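You operate a simulated robot arm through the tools that you are given. There is no shell and no other tool.

The job below is to be done with a simulated robot arm. You get a single attempt, and the scene is never put back.

Task
Swap the black rucksack's bag for the packed black bag, then zip up.
Fine: set the rucksack's old bag on the small white table.

Only the result counts: the job must be done as asked and must still hold three seconds after the hand-in. Knocking over, shifting, dropping, spilling or breaking anything else fails it.

Robot
A 6-joint arm with a two-finger parallel gripper on a trunk, on a base that moves. Base frame: it is fixed to the floor where the robot stands at the start and does not move with it; the origin is under the middle of the robot, x ahead of it, y to its left, z up. Lengths are in mm, angles in rad, forces in N, time in s.
It reaches about 1066 mm from its shoulder. Its first joint turns from -2.897 to 2.897 rad. Places, roughly: black rucksack [-3000, 500, 750]; flap of the black rucksack [-3100, 700, 900]; orange packed bag [-3000, 750, 750]; packed black bag, packed red bag [-2750, 500, 750]; top of the small white table [-2700, 600, 700]; zip of the black rucksack [-2900, 900, 900]. Payload 3.91 kg.
The tool frame sits at the grasp point between the pads (the TCP): z along the fingers, y along the line on which they close. The tips reach 30 mm beyond it. Largest opening 110 mm; finger width 20, thickness 10; the body of the gripper, 48 by 112 mm, starts 55 mm behind the TCP.
Orientation is that of the tool frame in the base frame, as a unit quaternion [w, x, y, z]. With the fingers straight down and closing along the base's y, the tool's x points along the base's -x, its y along +y and its z along -z.

Tools
- The arm moves only by the tool send_rows. Its argument "increments" is a list of rows, each an object (a shift or turn left out is 0, a gripper value left out holds the last) with "delta_pos": the shift along the tool's x, y, z in units of 25 mm (1.0 is 25 mm), a list of three; "rotation": the turn, a rotation vector about the tool's x, y, z in units of 6 degrees (1.0 is 6 degrees), a list of three; "hand": the gripper command, from -1 (fully open) to 1 (shut), values between in proportion. In form: [{"delta_pos": [tx, ty, tz], "rotation": [ax, ay, az], "hand": hand}, ...]. A call has 1 to 20 rows; each row shifts and turns the commanded pose from where the row before left it, along the tool's axes as they then stand. A call with a number of a shift or a turn outside -1 to 1 is refused whole. Each row takes 0.2 s and may step no farther than 50 mm and 0.15 rad from the row before; otherwise, or with a gripper value out of range, the whole call is refused. A pose out of reach is approached as far as the arm can. The call stops where the force on the tool passes 80 N (or 10 N more than at its start, if that is more) or the arm is blocked; 0.2 s more then pass. The fingers move at their own pace (about 153 mm/s each) and stop on an object; they squeeze with about 27 N. The grip force told is the motor's: it shows also when the fingers shut on nothing. Time passes only in rows, and 0.2 s behind the last, so rows that do not move let the fingers close. It gives the time, the measured TCP pose, the force on the tool (base axes), the opening and the grip force at its end, in the units of the frame above (readings bear some noise), with the torque about the TCP (base axes, N m) and any sound that the robot's microphone picked up.
- Cameras (640 x 400 px; columns grow to the right, rows downward): "scene" is now at [217.5, 215.3, 1370.5]; the picture's right is [-0.21, -0.98, 0.00], its down [-0.53, 0.11, -0.84] and it looks along [0.82, -0.17, -0.54] (base axes); focal length 274 px, centre (320, 200). "wrist" rides on the gripper at [72, 17, -103] in the tool frame; the picture's right is [-0.23, 0.97, 0.00], its down [-0.76, -0.18, -0.62] and it looks along [-0.61, -0.14, 0.78] (tool axes); focal length 222 px, centre (320, 200). There is no depth. A picture from a camera that has moved, and an enlarged one, comes with that camera's place and axes in the base frame and with its lens.
- capture(camera): a new picture of that camera. The clock stands still meanwhile.
- steer(legs): drives the robot by 1 to 6 legs, each [ahead, turn to the left] in mm and rad, along the robot's own axes; the way and the turn of a leg run together, so that a leg with both is an arc; at most 1500 mm and 3.142 rad a leg. The arm and the cameras ride along, it lands a little off, and it stops where it bumps. It gives what a move gives.
- head_to(pan, tilt): turns the head with the scene camera to pan (to the left, within 2.094 rad either way) and tilt (down, from -0.506 to 1.204), counted from straight ahead of the robot. It gives what a move gives.
- enlarge(camera, box): a new picture of the part [left, top, right, bottom] of that camera's present view, enlarged. The clock stands still meanwhile.
- job_done(): hands the job in; it is judged then, once.

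Nothing tells you exact positions but the pictures and the camera data. Unless the task says otherwise, let go and move clear before handing in.

The tools are called after "Request:" as a command line: name --argument value ..., lists and objects as JSON in quotes. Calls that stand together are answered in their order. send_rows: Moves the arm, as the interface text tells. Its arguments: {"type":"object","properties":{"increments":{"type":"array"}},"required":["increments"]} The other tools are called the same way: steer (legs) drives the base; head_to (pan, tilt) turns the head that bears the scene camera; capture (camera) takes a picture; enlarge (camera, box) takes an enlarged picture of a part of a camera's view; job_done () hands the job in.

At the start:

```text
t: 0.0
position: [589.0, -124.9, 1135.0]
tcp_rot: [0.0, 0.0, 1.0, 0.0]
force: [-0.6, -0.6, 0.0]
torque: [-0.02, 0.03, 0.03]
gripper_width: 110.0
finger_force: 0.0
robot x, y, heading: [-2.1, -2.2, -0.003]
head pan, tilt (commanded): [-0.206, 0.569]
```

scene: 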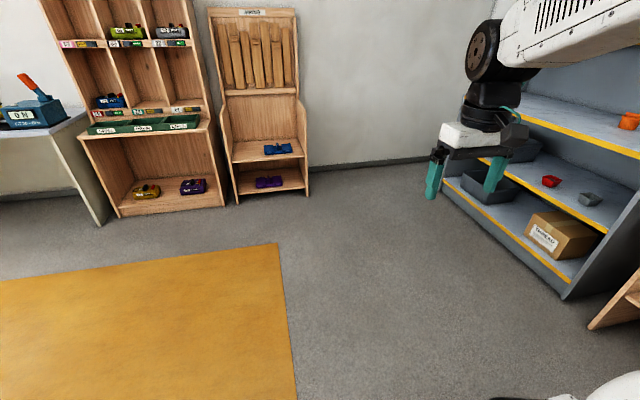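
wrist: 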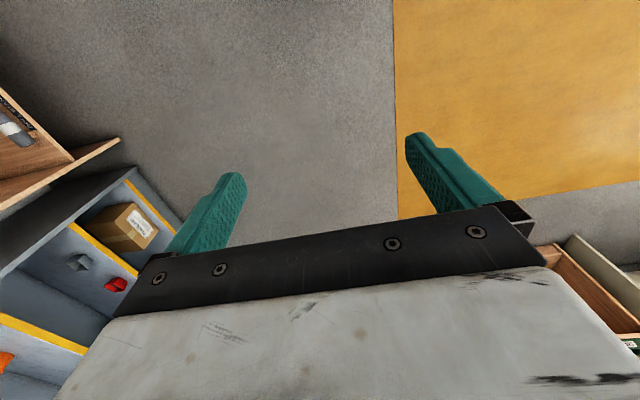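

I see a room with shelves in front of me; the rucksack should be about 3 m behind the robot. I'll turn the head to look back there before driving.

Request:
head_to --pan 2.094 --tilt 0.4

Request:
capture --camera "scene"

```text
t: 2.1
position: [587.7, -125.0, 1135.8]
tcp_rot: [0.0, 0.0, 1.0, 0.001]
force: [0.0, 0.2, 0.0]
torque: [0.0, 0.0, -0.02]
gripper_width: 110.0
finger_force: 0.1
robot x, y, heading: [-0.5, 0.4, -0.004]
head pan, tilt (commanded): [2.094, 0.4]
```

```text
taken
camera scene: at [83.8, 313.8, 1386.0], right [0.87, 0.5, 0.0], down [0.19, -0.34, -0.92], along [-0.46, 0.8, -0.39], focal length 274 px, centre (320, 200)
```

scene: 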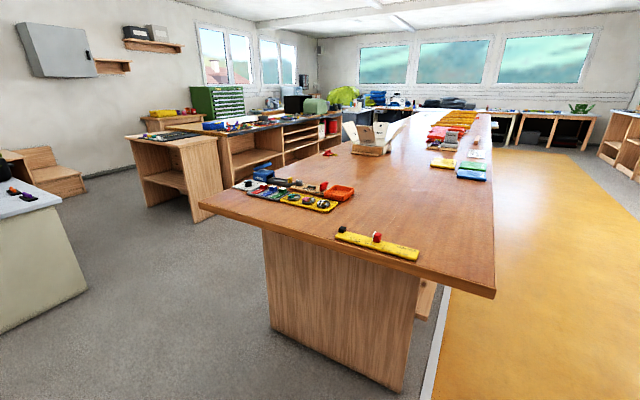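

The table on my left begins around y = 1200, so there is room to turn in place. I'll turn about half round to face the rucksack side and look.

Request:
steer --legs '[[0, 2.97]]'

Request:
head_to --pan 0.0 --tilt 0.35

Request:
capture --camera "scene"

```text
t: 9.5
position: [-563.5, 211.3, 1137.2]
tcp_rot: [0.0, 0.997, -0.074, 0.0]
force: [0.3, -0.1, 0.0]
torque: [-0.01, 0.01, 0.02]
gripper_width: 110.0
finger_force: 0.0
robot x, y, heading: [-2.5, -2.5, 2.994]
head pan, tilt (commanded): [2.094, 0.4]
```

```text
t: 11.5
position: [-563.7, 211.7, 1134.6]
tcp_rot: [-0.001, 0.997, -0.074, 0.0]
force: [-0.2, -0.5, 0.7]
torque: [0.02, 0.03, -0.01]
gripper_width: 109.9
finger_force: 0.0
robot x, y, heading: [-0.4, 0.0, 2.99]
head pan, tilt (commanded): [0.0, 0.351]
```

```text
taken
camera scene: at [-255.7, -200.5, 1390.6], right [0.15, 0.99, 0.0], down [0.34, -0.05, -0.94], along [-0.93, 0.14, -0.34], focal length 274 px, centre (320, 200)
```

scene: 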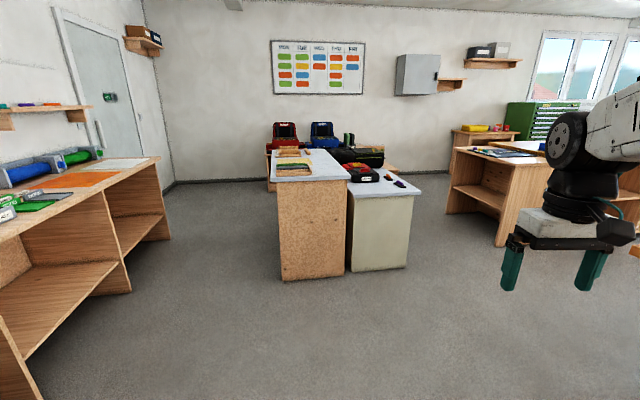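

Request:
enlarge --camera "scene" --box '[230, 110, 450, 248]'

```text
2.90 times, centred on (340, 179) of scene
camera zoom: at [-255.7, -200.5, 1390.6], right [0.15, 0.99, 0.0], down [0.34, -0.05, -0.94], along [-0.93, 0.14, -0.34], focal length 793 px, centre (262, 261)
```

zoom: 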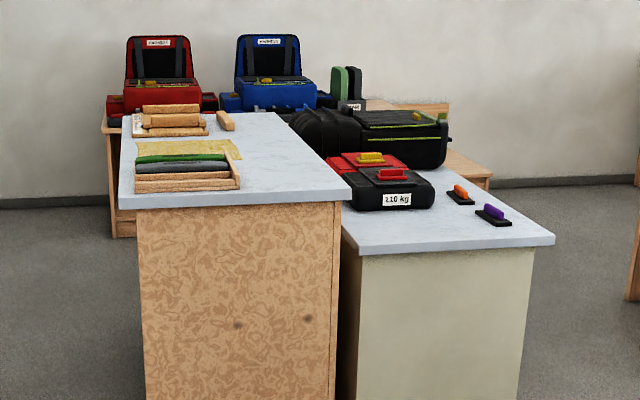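

The black rucksack lies at the far end behind two low packed bags (red with yellow handle, black with red handle) on the small white table. I'll drive closer and look again.

Request:
steer --legs '[[0, -0.2], [1250, 0], [0, 0.1]]'

Request:
head_to --pan 0.0 --tilt 0.45

Request:
capture --camera "scene"

```text
t: 19.2
position: [-1742.5, 704.2, 1135.9]
tcp_rot: [0.0, 0.992, -0.124, 0.0]
force: [-0.5, -0.4, -0.1]
torque: [0.0, -0.03, 0.01]
gripper_width: 110.3
finger_force: 0.2
robot x, y, heading: [-1206.8, 436.7, 2.894]
head pan, tilt (commanded): [0.0, 0.351]
```

```text
t: 19.9
position: [-1742.4, 702.3, 1135.3]
tcp_rot: [0.0, 0.992, -0.124, 0.0]
force: [-0.4, -0.5, -0.3]
torque: [-0.01, 0.03, 0.02]
gripper_width: 110.0
finger_force: 0.1
robot x, y, heading: [-1204.1, 439.1, 2.894]
head pan, tilt (commanded): [0.0, 0.45]
```

```text
taken
camera scene: at [-1475.8, 262.7, 1381.4], right [0.24, 0.97, 0.0], down [0.42, -0.11, -0.9], along [-0.87, 0.22, -0.43], focal length 274 px, centre (320, 200)
```

scene: 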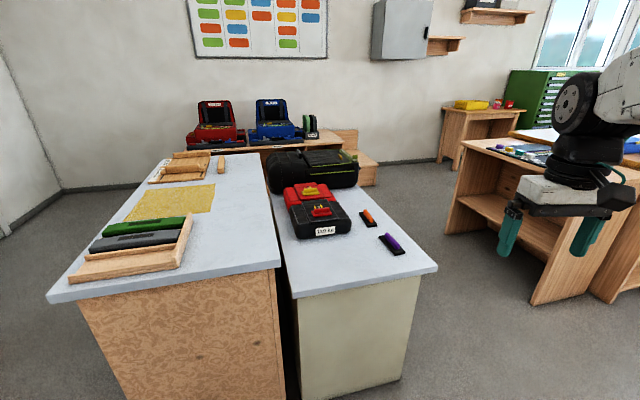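

Request:
enlarge --camera "scene" --box '[250, 130, 450, 255]'

```text
3.20 times, centred on (350, 192) of scene
camera zoom: at [-1475.8, 262.7, 1381.4], right [0.24, 0.97, 0.0], down [0.42, -0.11, -0.9], along [-0.87, 0.22, -0.43], focal length 876 px, centre (224, 224)
```

zoom: 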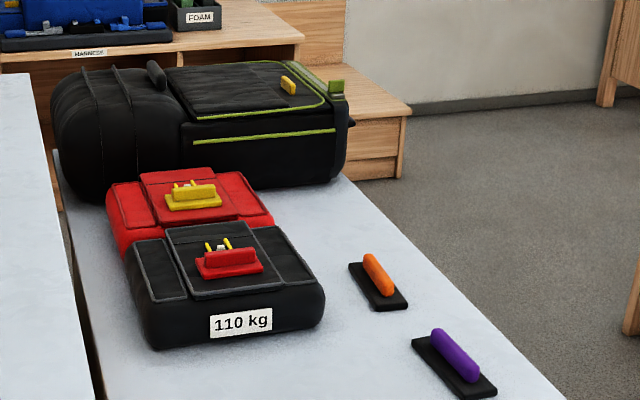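

Both packed bags sit on the white table (x about -2480 to -2800), the rucksack behind them with a green zip slider on its right (north) side. I'll go around into the free corridor north of the table to face the rucksack from its side.

Request:
steer --legs '[[0, -0.768], [1131, 0], [0, 1.016]]'

Request:
head_to --pan 0.2 --tilt 0.5

Request:
capture --camera "scene"

```text
t: 30.2
position: [-2392.0, 1501.1, 1134.4]
tcp_rot: [-0.001, 1.0, 0.007, 0.0]
force: [0.9, -0.4, 0.9]
torque: [0.02, 0.04, 0.0]
gripper_width: 110.0
finger_force: 0.1
robot x, y, heading: [-1804.0, 1384.3, -3.131]
head pan, tilt (commanded): [0.0, 0.45]
```

```text
t: 30.9
position: [-2392.2, 1501.6, 1134.8]
tcp_rot: [0.0, 1.0, 0.007, -0.001]
force: [0.5, -0.6, -0.1]
torque: [0.0, -0.01, 0.0]
gripper_width: 110.0
finger_force: 0.0
robot x, y, heading: [-1801.0, 1380.7, -3.132]
head pan, tilt (commanded): [0.201, 0.499]
```

```text
taken
camera scene: at [-2018.2, 1125.9, 1376.9], right [-0.21, 0.98, 0.0], down [0.47, 0.1, -0.88], along [-0.86, -0.19, -0.48], focal length 274 px, centre (320, 200)
```

scene: 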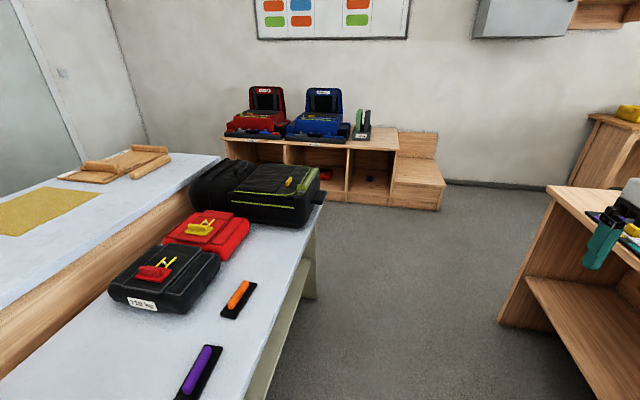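

Request:
enlarge --camera "scene" --box '[100, 140, 340, 290]'

Request:
enlarge --camera "scene" --box '[180, 145, 340, 245]'

Request:
enlarge --camera "scene" --box '[200, 70, 440, 220]'

```text
2.67 times, centred on (220, 215) of scene
camera zoom: at [-2018.2, 1125.9, 1376.9], right [-0.21, 0.98, 0.0], down [0.47, 0.1, -0.88], along [-0.86, -0.19, -0.48], focal length 730 px, centre (587, 160)
```

zoom: 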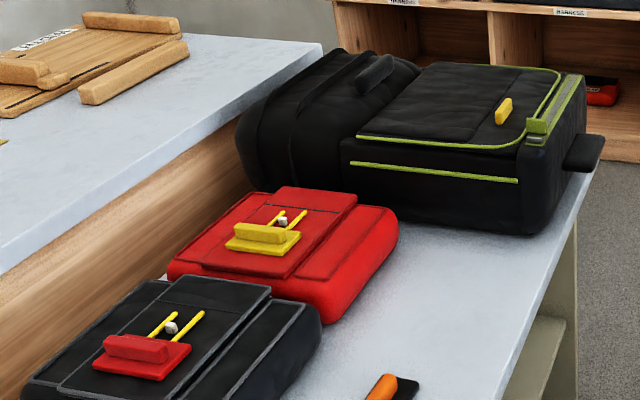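

```text
4.00 times, centred on (260, 195) of scene
camera zoom: at [-2018.2, 1125.9, 1376.9], right [-0.21, 0.98, 0.0], down [0.47, 0.1, -0.88], along [-0.86, -0.19, -0.48], focal length 1094 px, centre (560, 220)
```

zoom: 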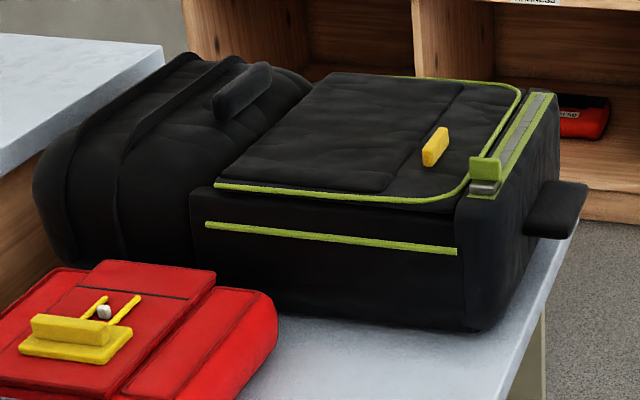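

```text
2.67 times, centred on (320, 145) of scene
camera zoom: at [-2018.2, 1125.9, 1376.9], right [-0.21, 0.98, 0.0], down [0.47, 0.1, -0.88], along [-0.86, -0.19, -0.48], focal length 730 px, centre (320, 347)
```

zoom: 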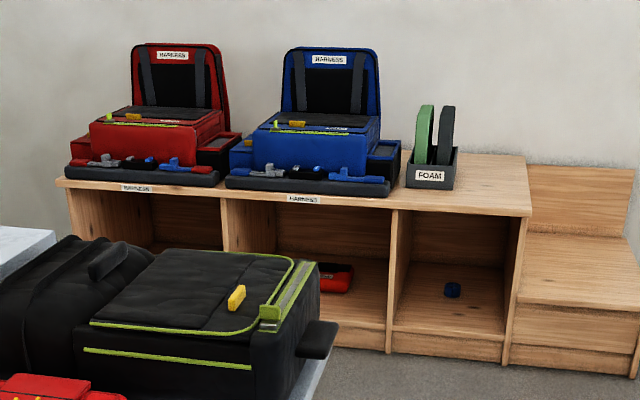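

The zip is a straight green track on the rucksack's north top edge with its slider at the near (east) end; a yellow pull tab sits on the flap. I'll drive west alongside and turn to face the rucksack.

Request:
steer --legs '[[1000, 0], [0, 1.561]]'

Request:
head_to --pan -0.3 --tilt 0.75

Request:
capture --camera "scene"

Request:
capture --camera "wrist"

```text
t: 40.0
position: [-2926.7, 784.0, 1135.6]
tcp_rot: [0.001, 0.704, 0.71, 0.0]
force: [0.2, -0.6, 0.8]
torque: [-0.01, 0.0, 0.02]
gripper_width: 109.8
finger_force: 0.0
robot x, y, heading: [-2811.6, 1373.4, -1.56]
head pan, tilt (commanded): [0.201, 0.499]
```

```text
t: 40.9
position: [-2926.0, 785.8, 1135.5]
tcp_rot: [-0.001, 0.703, 0.711, 0.0]
force: [0.5, -0.9, -0.1]
torque: [-0.01, 0.0, 0.02]
gripper_width: 110.2
finger_force: 0.0
robot x, y, heading: [-2802.3, 1376.9, -1.556]
head pan, tilt (commanded): [-0.3, 0.75]
```

```text
taken
camera scene: at [-2595.1, 1165.8, 1354.9], right [-0.96, 0.28, 0.0], down [0.19, 0.65, -0.73], along [-0.21, -0.7, -0.68], focal length 274 px, centre (320, 200)
```

scene: 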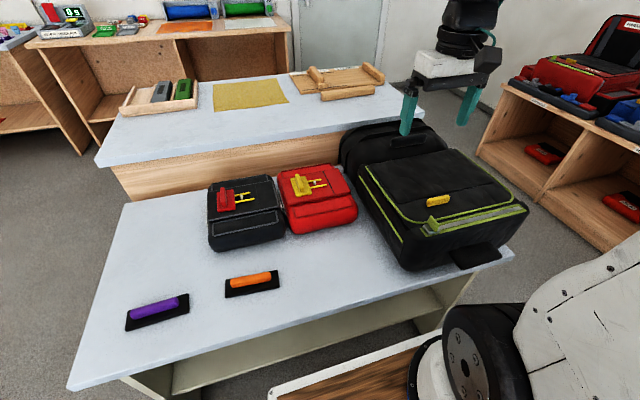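

```text
taken
camera wrist: at [-2911.3, 857.6, 1238.2], right [0.98, -0.22, 0.0], down [-0.17, -0.76, 0.62], along [-0.14, -0.61, -0.78], focal length 222 px, centre (320, 200)
```

wrist: 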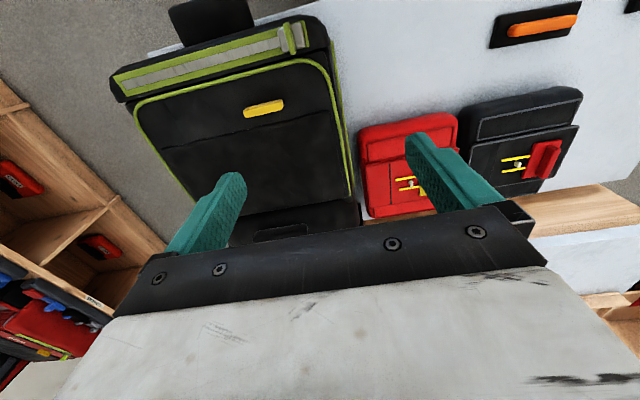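

From here I see the bags and rucksack well. I'll enlarge the details: bags' handles, zip slider, flap tab.

Request:
enlarge --camera "scene" --box '[340, 110, 540, 280]'

Request:
enlarge --camera "scene" --box '[190, 150, 370, 262]'

Request:
enlarge --camera "wrist" --box '[100, 0, 420, 220]'

Request:
enlarge --camera "wrist" --box '[340, 60, 600, 240]'

```text
2.35 times, centred on (440, 195) of scene
camera zoom: at [-2595.1, 1165.8, 1354.9], right [-0.96, 0.28, 0.0], down [0.19, 0.65, -0.73], along [-0.21, -0.7, -0.68], focal length 644 px, centre (38, 212)
```

zoom: 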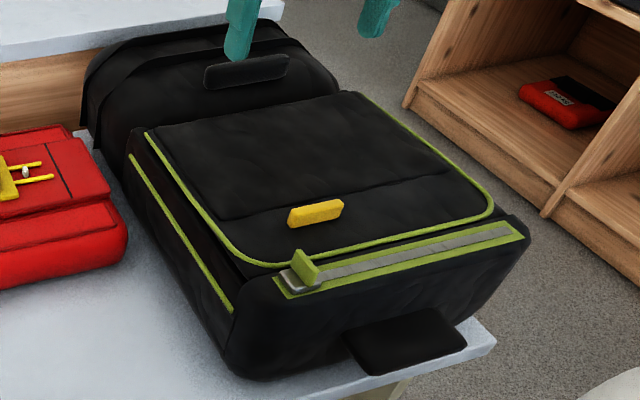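

```text
3.56 times, centred on (280, 206) of scene
camera zoom: at [-2595.1, 1165.8, 1354.9], right [-0.96, 0.28, 0.0], down [0.19, 0.65, -0.73], along [-0.21, -0.7, -0.68], focal length 973 px, centre (462, 179)
```

zoom: 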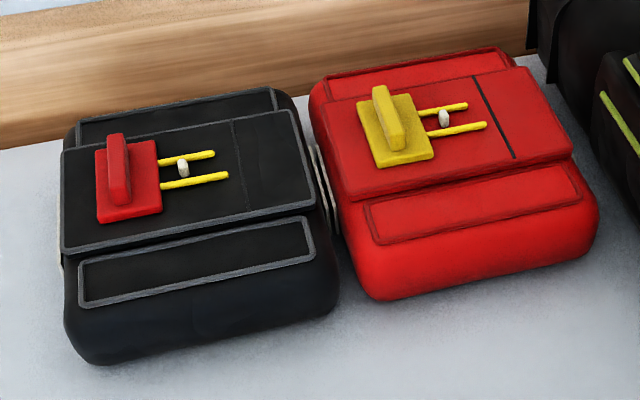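

```text
1.82 times, centred on (260, 110) of wrist
camera zoom: at [-2911.3, 857.6, 1238.2], right [0.98, -0.22, 0.0], down [-0.17, -0.76, 0.62], along [-0.14, -0.61, -0.78], focal length 404 px, centre (429, 364)
```

zoom: 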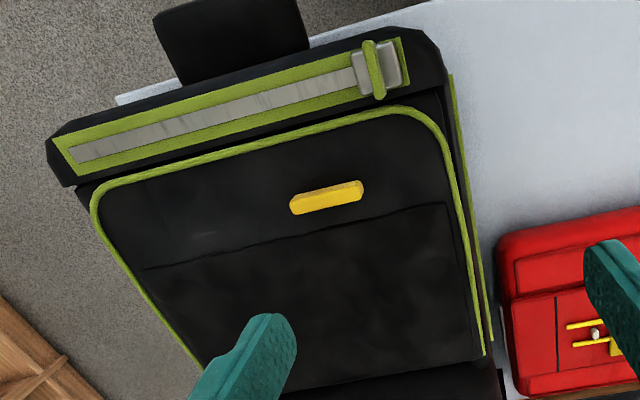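

```text
2.22 times, centred on (470, 150) of wrist
camera zoom: at [-2911.3, 857.6, 1238.2], right [0.98, -0.22, 0.0], down [-0.17, -0.76, 0.62], along [-0.14, -0.61, -0.78], focal length 494 px, centre (-13, 311)
```

zoom: 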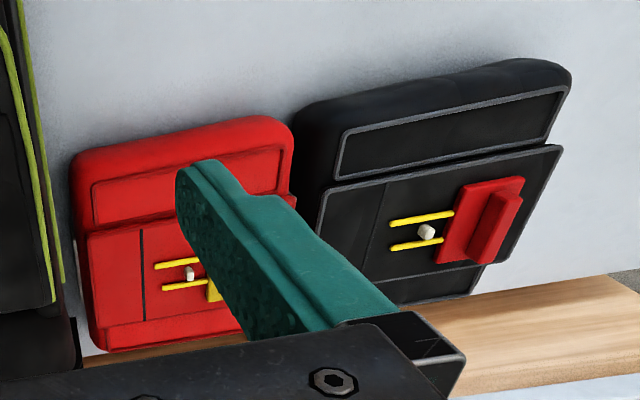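

Request:
enlarge --camera "scene" --box '[410, 180, 540, 260]'

Request:
enlarge --camera "wrist" --box '[230, 10, 330, 72]'

Request:
enlarge --camera "scene" --box '[510, 20, 640, 150]'

Request:
enlarge --camera "scene" --box '[200, 165, 300, 260]'

```text
4.92 times, centred on (475, 220) of scene
camera zoom: at [-2595.1, 1165.8, 1354.9], right [-0.96, 0.28, 0.0], down [0.19, 0.65, -0.73], along [-0.21, -0.7, -0.68], focal length 1347 px, centre (-443, 102)
```

zoom: 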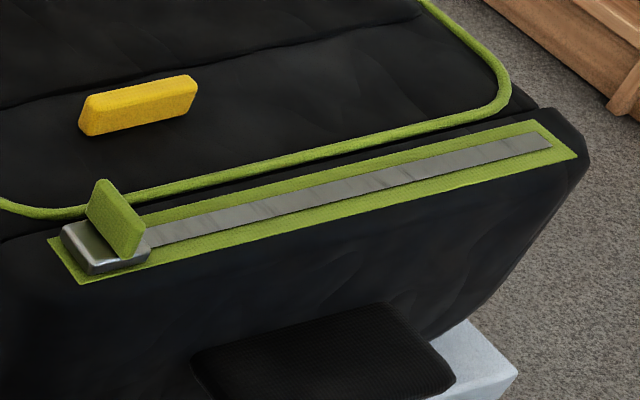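

```text
6.40 times, centred on (280, 41) of wrist
camera zoom: at [-2911.3, 857.6, 1238.2], right [0.98, -0.22, 0.0], down [-0.17, -0.76, 0.62], along [-0.14, -0.61, -0.78], focal length 1422 px, centre (576, 1218)
```

zoom: 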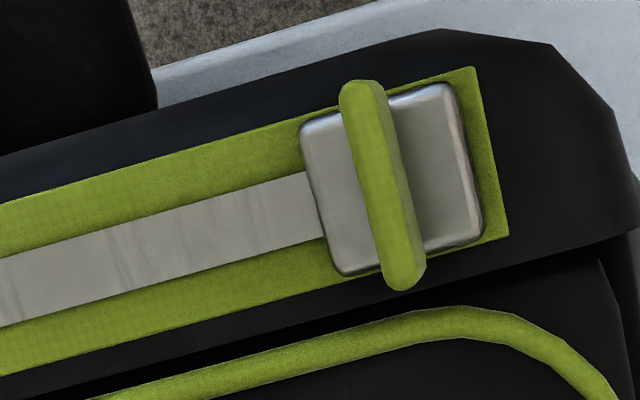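

```text
3.08 times, centred on (575, 85) of scene
camera zoom: at [-2595.1, 1165.8, 1354.9], right [-0.96, 0.28, 0.0], down [0.19, 0.65, -0.73], along [-0.21, -0.7, -0.68], focal length 842 px, centre (-465, 554)
```

zoom: 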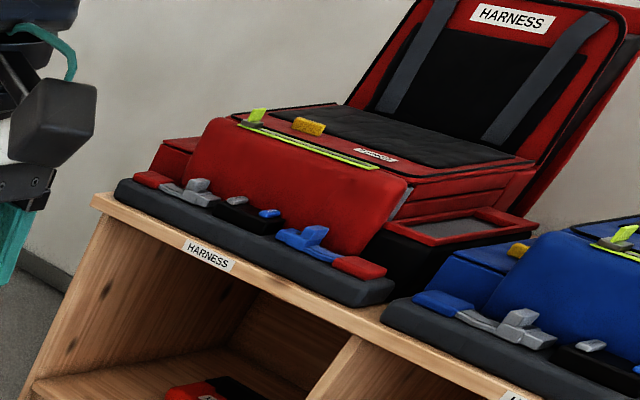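

```text
4.21 times, centred on (250, 212) of scene
camera zoom: at [-2595.1, 1165.8, 1354.9], right [-0.96, 0.28, 0.0], down [0.19, 0.65, -0.73], along [-0.21, -0.7, -0.68], focal length 1152 px, centre (615, 147)
```

zoom: 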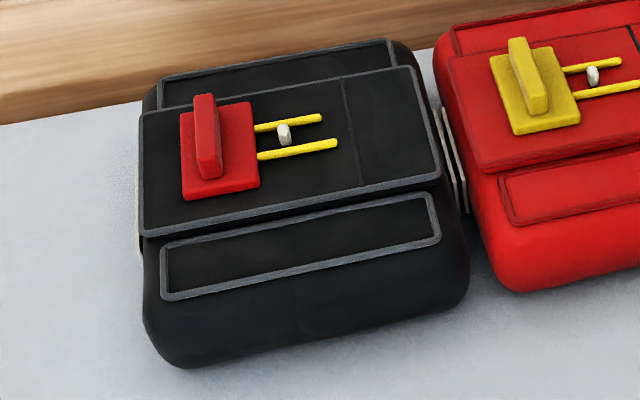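

The slider's pull is a thin green plate (thin along x, about 40 mm along y) at about (-2950, 850, 890), and the flap's yellow tab is at about (-3010, 779, 900). I'll move the gripper above the pull with the fingers partly closed and check alignment.

Request:
send_rows --increments '[{"delta_pos": [0.43, -0.16, 0.9], "rotation": [0, 0, 0.11], "hand": 0.2}, {"delta_pos": [0.43, -0.16, 0.9]}, {"delta_pos": [0.43, -0.16, 0.9]}, {"delta_pos": [0.43, -0.16, 0.9]}, {"delta_pos": [0.43, -0.16, 0.9]}, {"delta_pos": [0.43, -0.16, 0.9]}, {}]'

Request:
capture --camera "wrist"

Request:
enlarge --camera "scene" --box '[380, 120, 540, 260]'

```text
t: 42.5
position: [-2951.8, 847.7, 998.1]
tcp_rot: [0.0, 0.707, 0.707, -0.001]
force: [0.6, 0.5, -0.1]
torque: [0.01, 0.01, 0.01]
gripper_width: 43.8
finger_force: 0.1
robot x, y, heading: [-2804.5, 1371.2, -1.555]
head pan, tilt (commanded): [-0.3, 0.75]
```

```text
taken
camera wrist: at [-2935.3, 921.2, 1101.1], right [0.97, -0.23, 0.0], down [-0.18, -0.76, 0.62], along [-0.14, -0.61, -0.78], focal length 222 px, centre (320, 200)
```

wrist: 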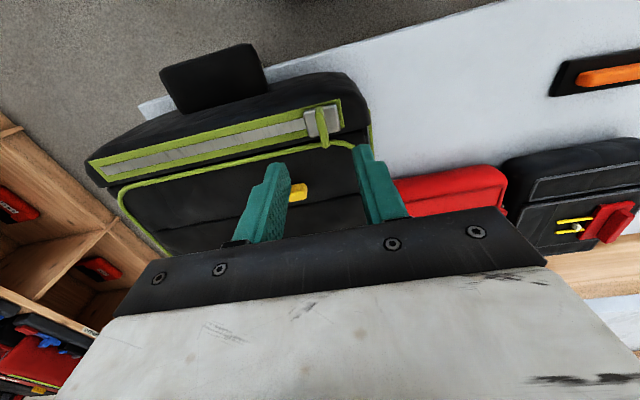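

```text
2.86 times, centred on (460, 190) of scene
camera zoom: at [-2595.1, 1165.8, 1354.9], right [-0.96, 0.28, 0.0], down [0.19, 0.65, -0.73], along [-0.21, -0.7, -0.68], focal length 782 px, centre (-80, 229)
```

zoom: 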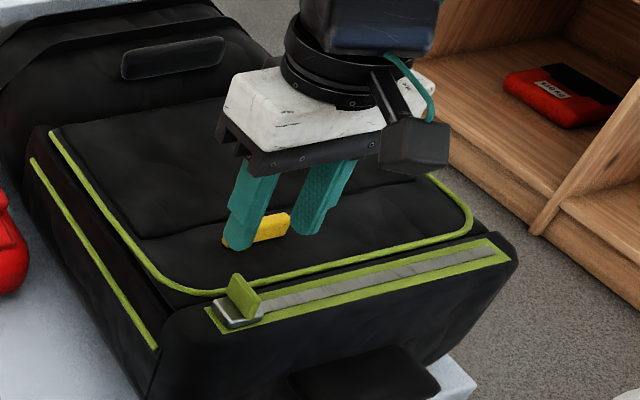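

The fingers straddle the pull correctly. I'll lower until the tips flank the plate and check before closing.

Request:
send_rows --increments '[{"delta_pos": [0.03, 0.1, 0.75]}, {"delta_pos": [0, 0, 0.75]}, {"delta_pos": [0, 0, 0.75]}, {"delta_pos": [0, 0, 0.65]}, {}]'

Request:
enlarge --camera "wrist" --box '[200, 60, 440, 210]'

Request:
enlarge --camera "scene" --box '[400, 150, 500, 250]'

```text
t: 43.7
position: [-2948.6, 849.4, 927.7]
tcp_rot: [0.0, 0.707, 0.707, 0.0]
force: [-0.3, 1.5, 0.9]
torque: [0.02, 0.01, -0.03]
gripper_width: 44.0
finger_force: 0.1
robot x, y, heading: [-2805.4, 1373.5, -1.56]
head pan, tilt (commanded): [-0.3, 0.75]
```

```text
2.67 times, centred on (320, 135) of wrist
camera zoom: at [-2932.6, 922.6, 1030.6], right [0.97, -0.23, 0.0], down [-0.18, -0.76, 0.62], along [-0.14, -0.61, -0.78], focal length 592 px, centre (320, 373)
```

zoom: 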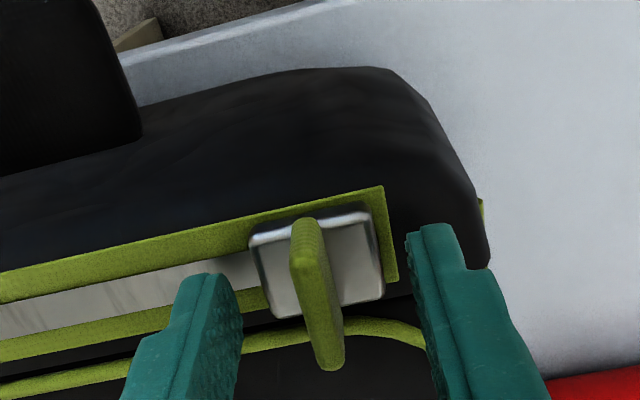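

```text
4.00 times, centred on (450, 200) of scene
camera zoom: at [-2595.1, 1165.8, 1354.9], right [-0.96, 0.28, 0.0], down [0.19, 0.65, -0.73], along [-0.21, -0.7, -0.68], focal length 1094 px, centre (-200, 200)
```

zoom: 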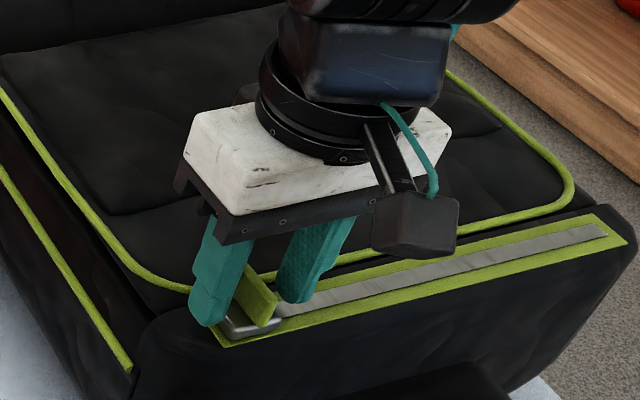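

The fingers flank the pull plate. Closing now.

Request:
send_rows --increments '[{"delta_pos": [0, 0, 0.1], "hand": 0.6}, {"hand": 1.0}, {}, {}]'

Request:
enlarge --camera "wrist" --box '[200, 60, 440, 210]'

```text
t: 44.7
position: [-2949.6, 850.1, 926.7]
tcp_rot: [0.001, 0.707, 0.707, -0.002]
force: [0.4, 1.1, 46.5]
torque: [0.1, -0.02, 0.19]
gripper_width: 6.6
finger_force: 26.8
robot x, y, heading: [-2807.3, 1374.0, -1.559]
head pan, tilt (commanded): [-0.3, 0.75]
```

```text
2.67 times, centred on (320, 135) of wrist
camera zoom: at [-2932.7, 922.5, 1029.3], right [0.97, -0.23, 0.0], down [-0.18, -0.76, 0.63], along [-0.14, -0.61, -0.78], focal length 592 px, centre (320, 373)
```

zoom: 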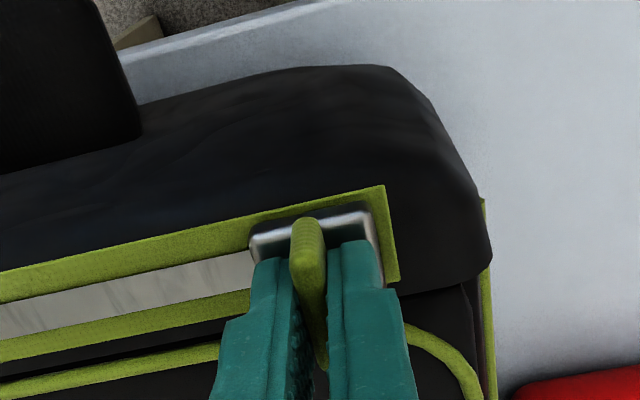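

The pull is gripped (6.6 mm), but the tips press on the slider body; I'll ease up 2–3 mm and then start sliding west along the track.

Request:
send_rows --increments '[{"delta_pos": [0, 0, -0.12]}, {}, {"delta_pos": [0, -0.4, 0]}, {"delta_pos": [0, -0.5, 0]}, {"delta_pos": [0, -0.5, 0]}, {}]'

Request:
capture --camera "wrist"

```text
t: 46.1
position: [-2984.4, 849.0, 926.3]
tcp_rot: [0.001, 0.708, 0.707, 0.0]
force: [0.6, 3.0, -0.3]
torque: [0.46, -0.08, 0.17]
gripper_width: 6.3
finger_force: 26.8
robot x, y, heading: [-2808.6, 1377.0, -1.559]
head pan, tilt (commanded): [-0.3, 0.75]
```

```text
taken
camera wrist: at [-2968.6, 923.0, 1030.5], right [0.97, -0.23, 0.0], down [-0.18, -0.76, 0.62], along [-0.14, -0.61, -0.78], focal length 222 px, centre (320, 200)
```

wrist: 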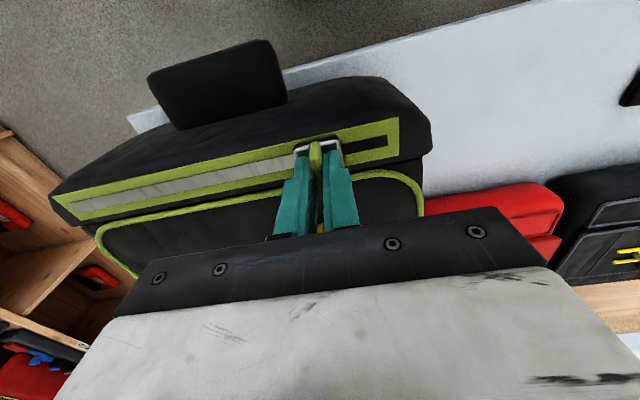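

The slider runs west and leaves an open dark slot behind it, so west is the opening direction. Continuing along the track.

Request:
send_rows --increments '[{"delta_pos": [0.01, -0.6, 0]}, {"delta_pos": [0.01, -0.6, 0]}, {"delta_pos": [0, -0.6, 0]}, {"delta_pos": [0, -0.6, 0]}, {"delta_pos": [0, -0.6, 0]}, {"delta_pos": [0, -0.6, 0]}, {"delta_pos": [0, -0.6, 0]}, {"delta_pos": [0, -0.6, 0]}, {"delta_pos": [0, -0.6, 0]}, {"delta_pos": [0, -0.6, 0]}, {"delta_pos": [0, -0.6, 0]}, {"delta_pos": [0, -0.6, 0]}, {}]'

Request:
capture --camera "wrist"

Request:
capture --camera "scene"

```text
t: 48.9
position: [-3163.4, 850.8, 928.7]
tcp_rot: [0.0, 0.707, 0.707, -0.001]
force: [0.0, 1.3, -0.1]
torque: [-0.32, 0.08, 0.41]
gripper_width: 6.1
finger_force: 27.0
robot x, y, heading: [-2809.2, 1373.4, -1.56]
head pan, tilt (commanded): [-0.3, 0.75]
```

```text
taken
camera wrist: at [-3147.5, 923.1, 1031.7], right [0.97, -0.23, 0.0], down [-0.18, -0.76, 0.62], along [-0.14, -0.61, -0.78], focal length 222 px, centre (320, 200)
```

wrist: 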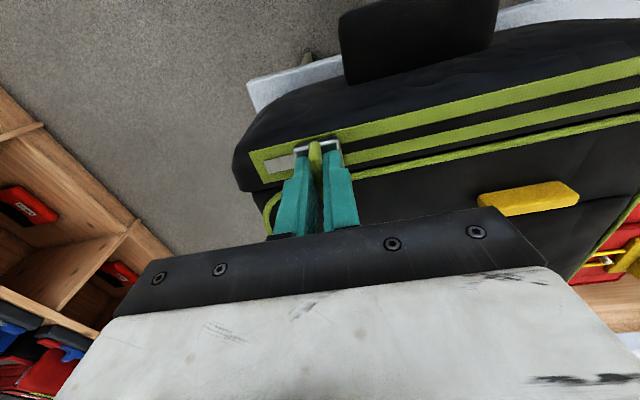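

```text
taken
camera scene: at [-2595.3, 1165.7, 1354.9], right [-0.96, 0.28, 0.0], down [0.19, 0.65, -0.73], along [-0.21, -0.7, -0.68], focal length 274 px, centre (320, 200)
```

scene: 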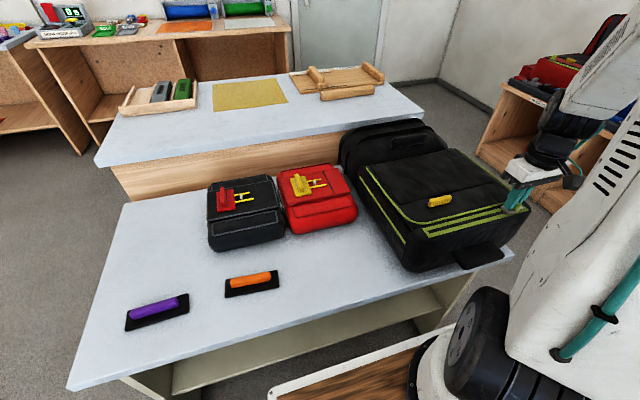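

About 25 mm of track is left. I'll go on in small steps and watch the force.

Request:
send_rows --increments '[{"delta_pos": [0, -0.4, 0]}, {"delta_pos": [0, -0.3, 0]}, {}]'

Request:
enlarge --camera "wrist" --box '[200, 80, 440, 230]'

```text
t: 49.7
position: [-3180.6, 848.9, 927.3]
tcp_rot: [0.0, 0.707, 0.707, 0.001]
force: [0.3, 1.9, 0.0]
torque: [-0.13, 0.08, 0.44]
gripper_width: 6.8
finger_force: 26.5
robot x, y, heading: [-2808.1, 1372.9, -1.563]
head pan, tilt (commanded): [-0.3, 0.75]
```

```text
2.67 times, centred on (320, 155) of wrist
camera zoom: at [-3165.2, 922.8, 1031.0], right [0.97, -0.23, 0.0], down [-0.18, -0.76, 0.62], along [-0.14, -0.61, -0.78], focal length 592 px, centre (320, 320)
```

zoom: 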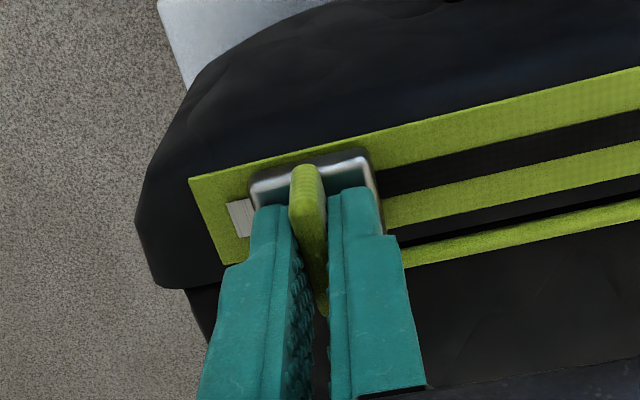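

Request:
send_rows --increments '[{"delta_pos": [0, -0.2, 0]}, {"delta_pos": [0, -0.12, 0]}, {}]'

Request:
enlarge --camera "wrist" --box '[200, 80, 440, 230]'

```text
t: 50.5
position: [-3189.4, 850.7, 928.1]
tcp_rot: [-0.001, 0.707, 0.707, -0.001]
force: [0.9, -0.3, -0.8]
torque: [0.31, 0.12, 0.38]
gripper_width: 6.1
finger_force: 27.2
robot x, y, heading: [-2805.2, 1372.6, -1.554]
head pan, tilt (commanded): [-0.3, 0.75]
```

```text
2.67 times, centred on (320, 155) of wrist
camera zoom: at [-3173.2, 923.3, 1031.5], right [0.97, -0.23, 0.0], down [-0.18, -0.76, 0.62], along [-0.14, -0.61, -0.78], focal length 592 px, centre (320, 320)
```

zoom: 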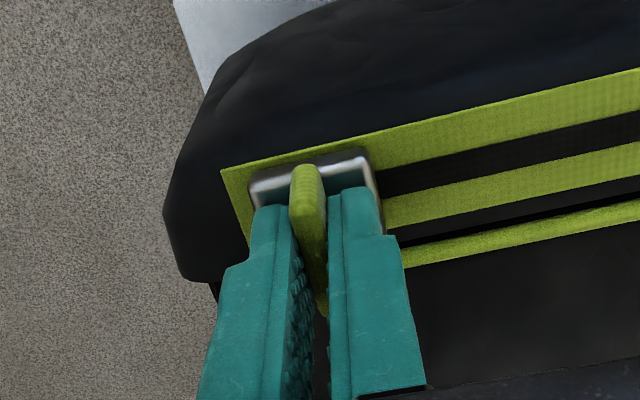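

The slider has reached the west end of the track (240 mm of travel), so the zip is open. I'll release it, rise, and move above the yellow tab on the flap.

Request:
send_rows --increments '[{"hand": 0.2}, {}, {"delta_pos": [0, 0, -1]}, {"delta_pos": [0, 0, -1]}, {"delta_pos": [-0.2, 0.5, -0.6], "hand": -0.7}, {"delta_pos": [-0.4, 1, 0]}, {"delta_pos": [-0.4, 1, 0]}, {"delta_pos": [-0.4, 1, 0]}, {"delta_pos": [-0.4, 1, 0]}, {"delta_pos": [-0.4, 1, 0]}, {"delta_pos": [-0.4, 1, 0]}, {"delta_pos": [-0.25, 0.68, 0]}, {}]'

Request:
capture --camera "wrist"

Request:
enlarge --camera "scene" --box '[340, 110, 540, 280]'

```text
t: 53.3
position: [-3008.9, 778.0, 992.6]
tcp_rot: [0.0, 0.707, 0.707, 0.0]
force: [-0.5, 0.5, 0.4]
torque: [0.02, 0.03, 0.01]
gripper_width: 93.6
finger_force: 0.0
robot x, y, heading: [-2808.2, 1375.8, -1.558]
head pan, tilt (commanded): [-0.3, 0.75]
```

```text
taken
camera wrist: at [-2992.6, 851.7, 1095.0], right [0.97, -0.23, 0.0], down [-0.18, -0.76, 0.62], along [-0.14, -0.61, -0.78], focal length 222 px, centre (320, 200)
```

wrist: 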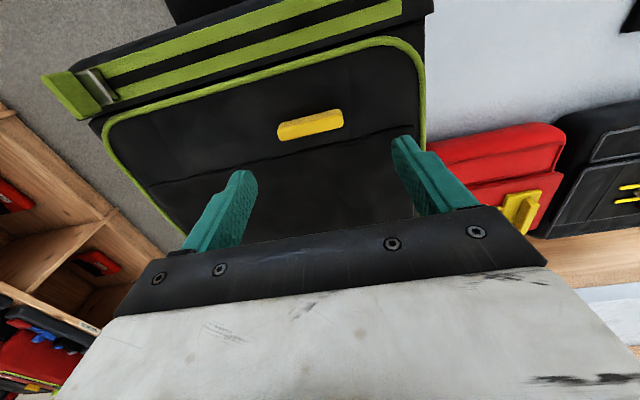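

```text
2.35 times, centred on (440, 195) of scene
camera zoom: at [-2595.1, 1165.8, 1354.9], right [-0.96, 0.28, 0.0], down [0.19, 0.65, -0.73], along [-0.21, -0.7, -0.68], focal length 644 px, centre (38, 212)
```

zoom: 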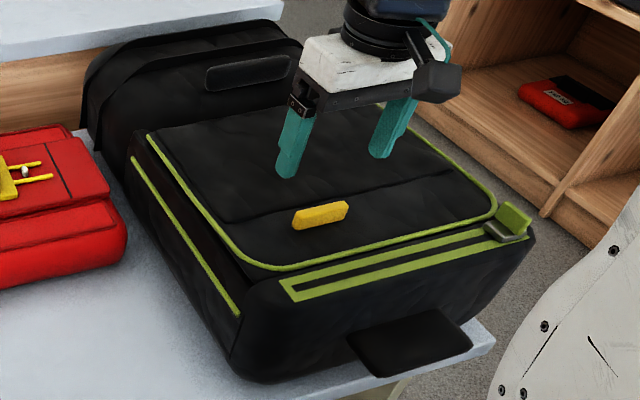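

The tab spans about x -3046 to -2987 at y ≈ 783. I'll shift slightly and lower around its ends.

Request:
send_rows --increments '[{"delta_pos": [0.2, -0.2, 0.8]}, {"delta_pos": [0, 0, 0.8]}, {"delta_pos": [0, 0, 0.5]}, {}]'

Request:
enlarge --camera "wrist" --box '[180, 60, 480, 248]'

Request:
enlarge --camera "scene" --box '[390, 150, 490, 225]'

```text
t: 54.3
position: [-3014.6, 784.6, 941.9]
tcp_rot: [0.0, 0.707, 0.707, 0.0]
force: [-0.4, 0.3, -0.5]
torque: [0.0, 0.0, 0.0]
gripper_width: 93.4
finger_force: 0.0
robot x, y, heading: [-2807.6, 1373.8, -1.556]
head pan, tilt (commanded): [-0.3, 0.75]
```

```text
2.13 times, centred on (330, 154) of wrist
camera zoom: at [-2998.4, 856.8, 1044.2], right [0.97, -0.23, 0.0], down [-0.18, -0.76, 0.62], along [-0.14, -0.61, -0.78], focal length 473 px, centre (299, 298)
```

zoom: 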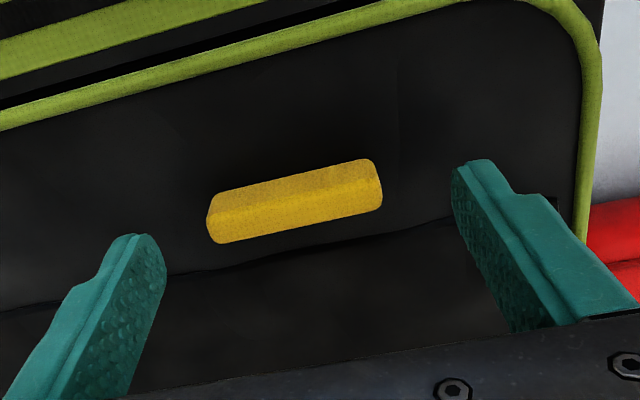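

```text
5.33 times, centred on (440, 188) of scene
camera zoom: at [-2595.1, 1165.8, 1354.9], right [-0.96, 0.28, 0.0], down [0.19, 0.65, -0.73], along [-0.21, -0.7, -0.68], focal length 1459 px, centre (-320, 267)
```

zoom: 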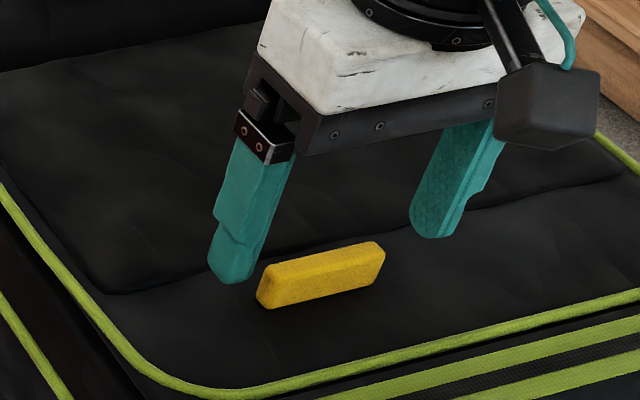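

Request:
send_rows --increments '[{"delta_pos": [0.04, -0.13, 0.3]}, {"delta_pos": [0, 0, 0.25]}, {}]'

Request:
enlarge --camera "wrist" --box '[180, 60, 480, 248]'

Request:
enlarge --camera "scene" --box '[390, 150, 490, 225]'

```text
t: 55.1
position: [-3017.9, 784.9, 927.3]
tcp_rot: [0.0, 0.707, 0.707, 0.0]
force: [0.1, -0.2, -0.9]
torque: [0.01, -0.02, -0.02]
gripper_width: 93.4
finger_force: 0.0
robot x, y, heading: [-2805.7, 1377.7, -1.56]
head pan, tilt (commanded): [-0.3, 0.75]
```

```text
2.13 times, centred on (330, 154) of wrist
camera zoom: at [-3001.2, 857.8, 1030.5], right [0.97, -0.23, 0.0], down [-0.18, -0.76, 0.62], along [-0.14, -0.61, -0.78], focal length 473 px, centre (299, 298)
```

zoom: 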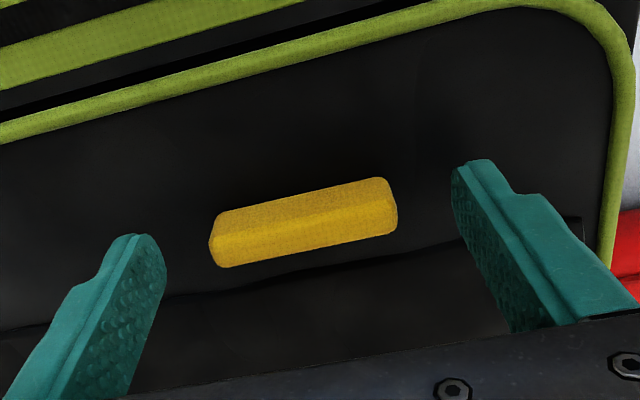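

```text
5.33 times, centred on (440, 188) of scene
camera zoom: at [-2595.1, 1165.8, 1354.9], right [-0.96, 0.28, 0.0], down [0.19, 0.65, -0.73], along [-0.21, -0.7, -0.68], focal length 1459 px, centre (-320, 267)
```

zoom: 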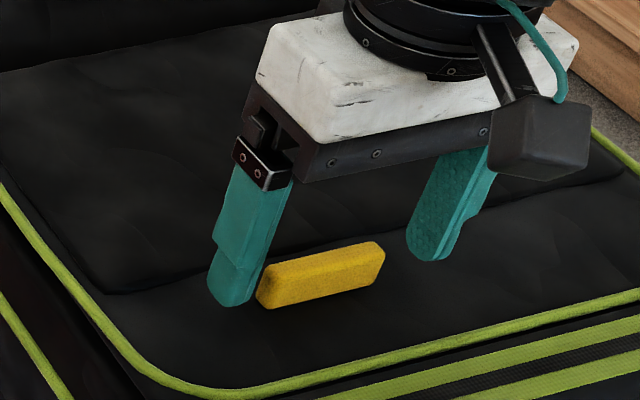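

Alignment is good within a few mm; I'll shift 3 mm south and close on the tab's ends.

Request:
send_rows --increments '[{"delta_pos": [-0.14, 0, 0], "hand": -0.3}, {"hand": 0.3}, {"hand": 1.0}, {}]'

Request:
enlarge --camera "wrist" --box '[180, 60, 480, 248]'

```text
t: 56.1
position: [-3017.2, 781.2, 926.9]
tcp_rot: [0.0, 0.707, 0.707, 0.0]
force: [5.4, 2.9, 1.4]
torque: [0.01, -0.24, -0.01]
gripper_width: 59.8
finger_force: 26.8
robot x, y, heading: [-2809.5, 1375.0, -1.559]
head pan, tilt (commanded): [-0.3, 0.75]
```

```text
2.13 times, centred on (330, 154) of wrist
camera zoom: at [-3001.0, 854.3, 1030.2], right [0.97, -0.23, 0.0], down [-0.18, -0.76, 0.62], along [-0.14, -0.61, -0.78], focal length 473 px, centre (299, 298)
```

zoom: 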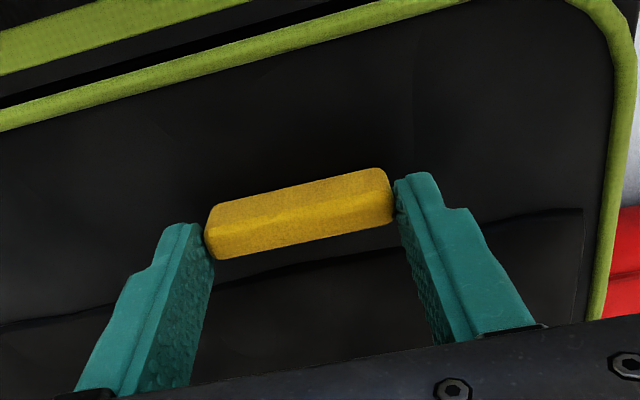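

The tab is gripped (59.8 mm wide). I'll raise it along a small arc about the flap's hinge on the south side and see whether the flap follows.

Request:
send_rows --increments '[{"delta_pos": [-0.136, 0, -0.68], "rotation": [0, 0.417, 0]}, {"delta_pos": [-0.163, 0, -0.676], "rotation": [0, 0.417, 0]}, {}]'

Request:
enlarge --camera "scene" --box '[340, 110, 540, 280]'

Request:
capture --camera "wrist"

```text
t: 56.9
position: [-3016.9, 772.3, 961.9]
tcp_rot: [-0.031, 0.706, 0.707, 0.03]
force: [1.0, -3.9, 0.5]
torque: [0.26, 0.24, 0.66]
gripper_width: 59.7
finger_force: 27.3
robot x, y, heading: [-2809.9, 1373.5, -1.558]
head pan, tilt (commanded): [-0.3, 0.75]
```

```text
2.35 times, centred on (440, 195) of scene
camera zoom: at [-2595.0, 1165.6, 1354.9], right [-0.96, 0.28, 0.0], down [0.19, 0.65, -0.73], along [-0.21, -0.7, -0.68], focal length 644 px, centre (38, 212)
```

zoom: 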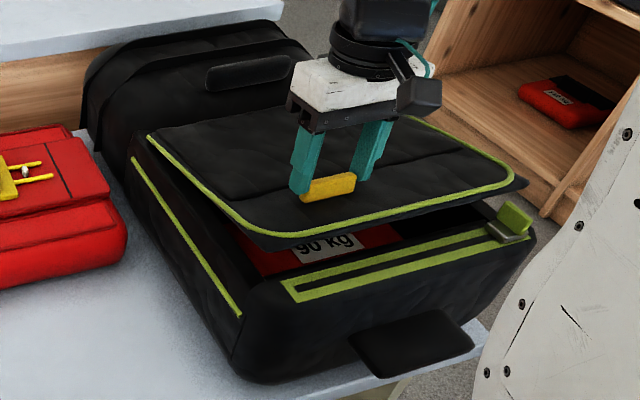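

```text
taken
camera wrist: at [-3001.2, 837.3, 1070.9], right [0.97, -0.23, -0.02], down [-0.18, -0.81, 0.55], along [-0.14, -0.54, -0.83], focal length 222 px, centre (320, 200)
```

wrist: 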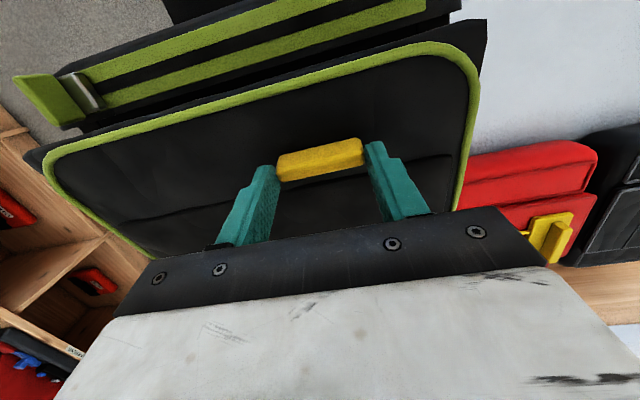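

The flap opens and a bag labelled "90 kg" shows beneath. Continuing the arc.

Request:
send_rows --increments '[{"delta_pos": [-0.19, 0, -0.671], "rotation": [0, 0.417, 0]}, {"delta_pos": [-0.22, 0, -0.658], "rotation": [0, 0.417, 0]}, {"delta_pos": [-0.25, 0, -0.653], "rotation": [0, 0.417, 0]}, {"delta_pos": [-0.279, 0, -0.644], "rotation": [0, 0.417, 0]}, {"delta_pos": [-0.303, 0, -0.632], "rotation": [0, 0.417, 0]}, {"delta_pos": [-0.332, 0, -0.625], "rotation": [0, 0.417, 0]}, {"delta_pos": [-0.366, 0, -0.61], "rotation": [0, 0.417, 0]}, {"delta_pos": [-0.386, 0, -0.593], "rotation": [0, 0.417, 0]}, {}]'

Request:
capture --camera "scene"

Request:
capture --camera "wrist"

```text
t: 58.9
position: [-3019.0, 686.8, 1068.3]
tcp_rot: [-0.153, 0.69, 0.691, 0.153]
force: [1.1, -2.7, -1.3]
torque: [0.36, 0.09, 0.48]
gripper_width: 59.4
finger_force: 27.1
robot x, y, heading: [-2806.3, 1375.8, -1.553]
head pan, tilt (commanded): [-0.3, 0.75]
```

```text
taken
camera scene: at [-2595.1, 1165.4, 1354.9], right [-0.96, 0.28, 0.0], down [0.19, 0.65, -0.73], along [-0.21, -0.7, -0.68], focal length 274 px, centre (320, 200)
```

scene: 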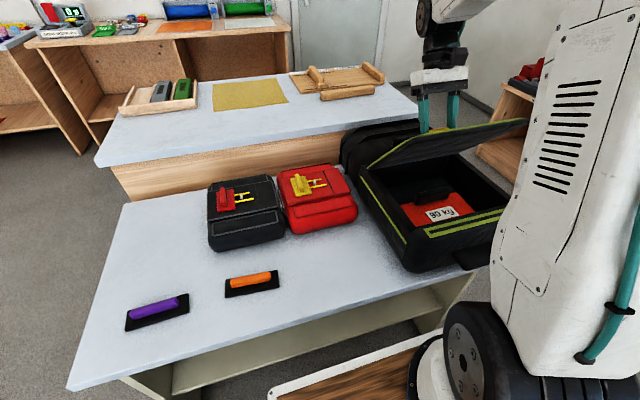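

```text
taken
camera wrist: at [-3001.8, 708.9, 1192.2], right [0.97, -0.21, -0.1], down [-0.18, -0.95, 0.24], along [-0.14, -0.22, -0.97], focal length 222 px, centre (320, 200)
```

wrist: 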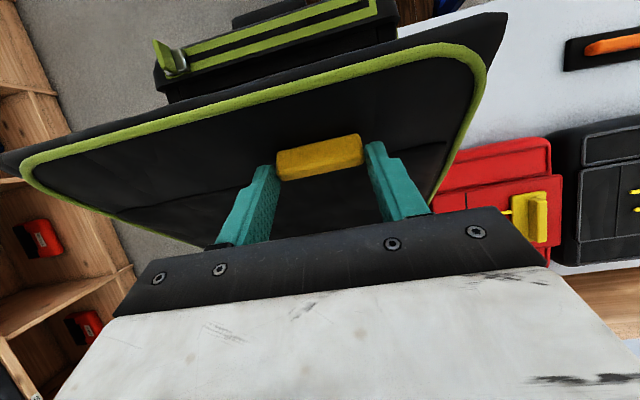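

Request:
send_rows --increments '[{"delta_pos": [-0.41, 0, -0.579], "rotation": [0, 0.417, 0]}, {"delta_pos": [-0.438, 0, -0.562], "rotation": [0, 0.417, 0]}, {"delta_pos": [-0.458, 0, -0.542], "rotation": [0, 0.417, 0]}, {"delta_pos": [-0.485, 0, -0.527], "rotation": [0, 0.417, 0]}, {"delta_pos": [-0.508, 0, -0.502], "rotation": [0, 0.417, 0]}, {"delta_pos": [-0.529, 0, -0.487], "rotation": [0, 0.417, 0]}, {"delta_pos": [-0.552, 0, -0.463], "rotation": [0, 0.417, 0]}, {}]'

Request:
capture --camera "scene"

```text
t: 60.7
position: [-3017.2, 571.4, 1099.8]
tcp_rot: [-0.255, 0.66, 0.659, 0.254]
force: [1.4, 0.4, 10.0]
torque: [0.27, -0.03, -0.24]
gripper_width: 59.7
finger_force: 27.3
robot x, y, heading: [-2808.6, 1374.5, -1.56]
head pan, tilt (commanded): [-0.3, 0.75]
```

```text
taken
camera scene: at [-2594.9, 1166.2, 1354.9], right [-0.96, 0.28, 0.0], down [0.19, 0.65, -0.73], along [-0.21, -0.7, -0.68], focal length 274 px, centre (320, 200)
```

scene: 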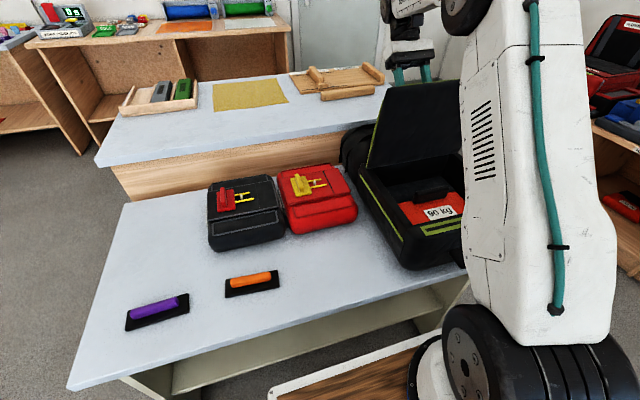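

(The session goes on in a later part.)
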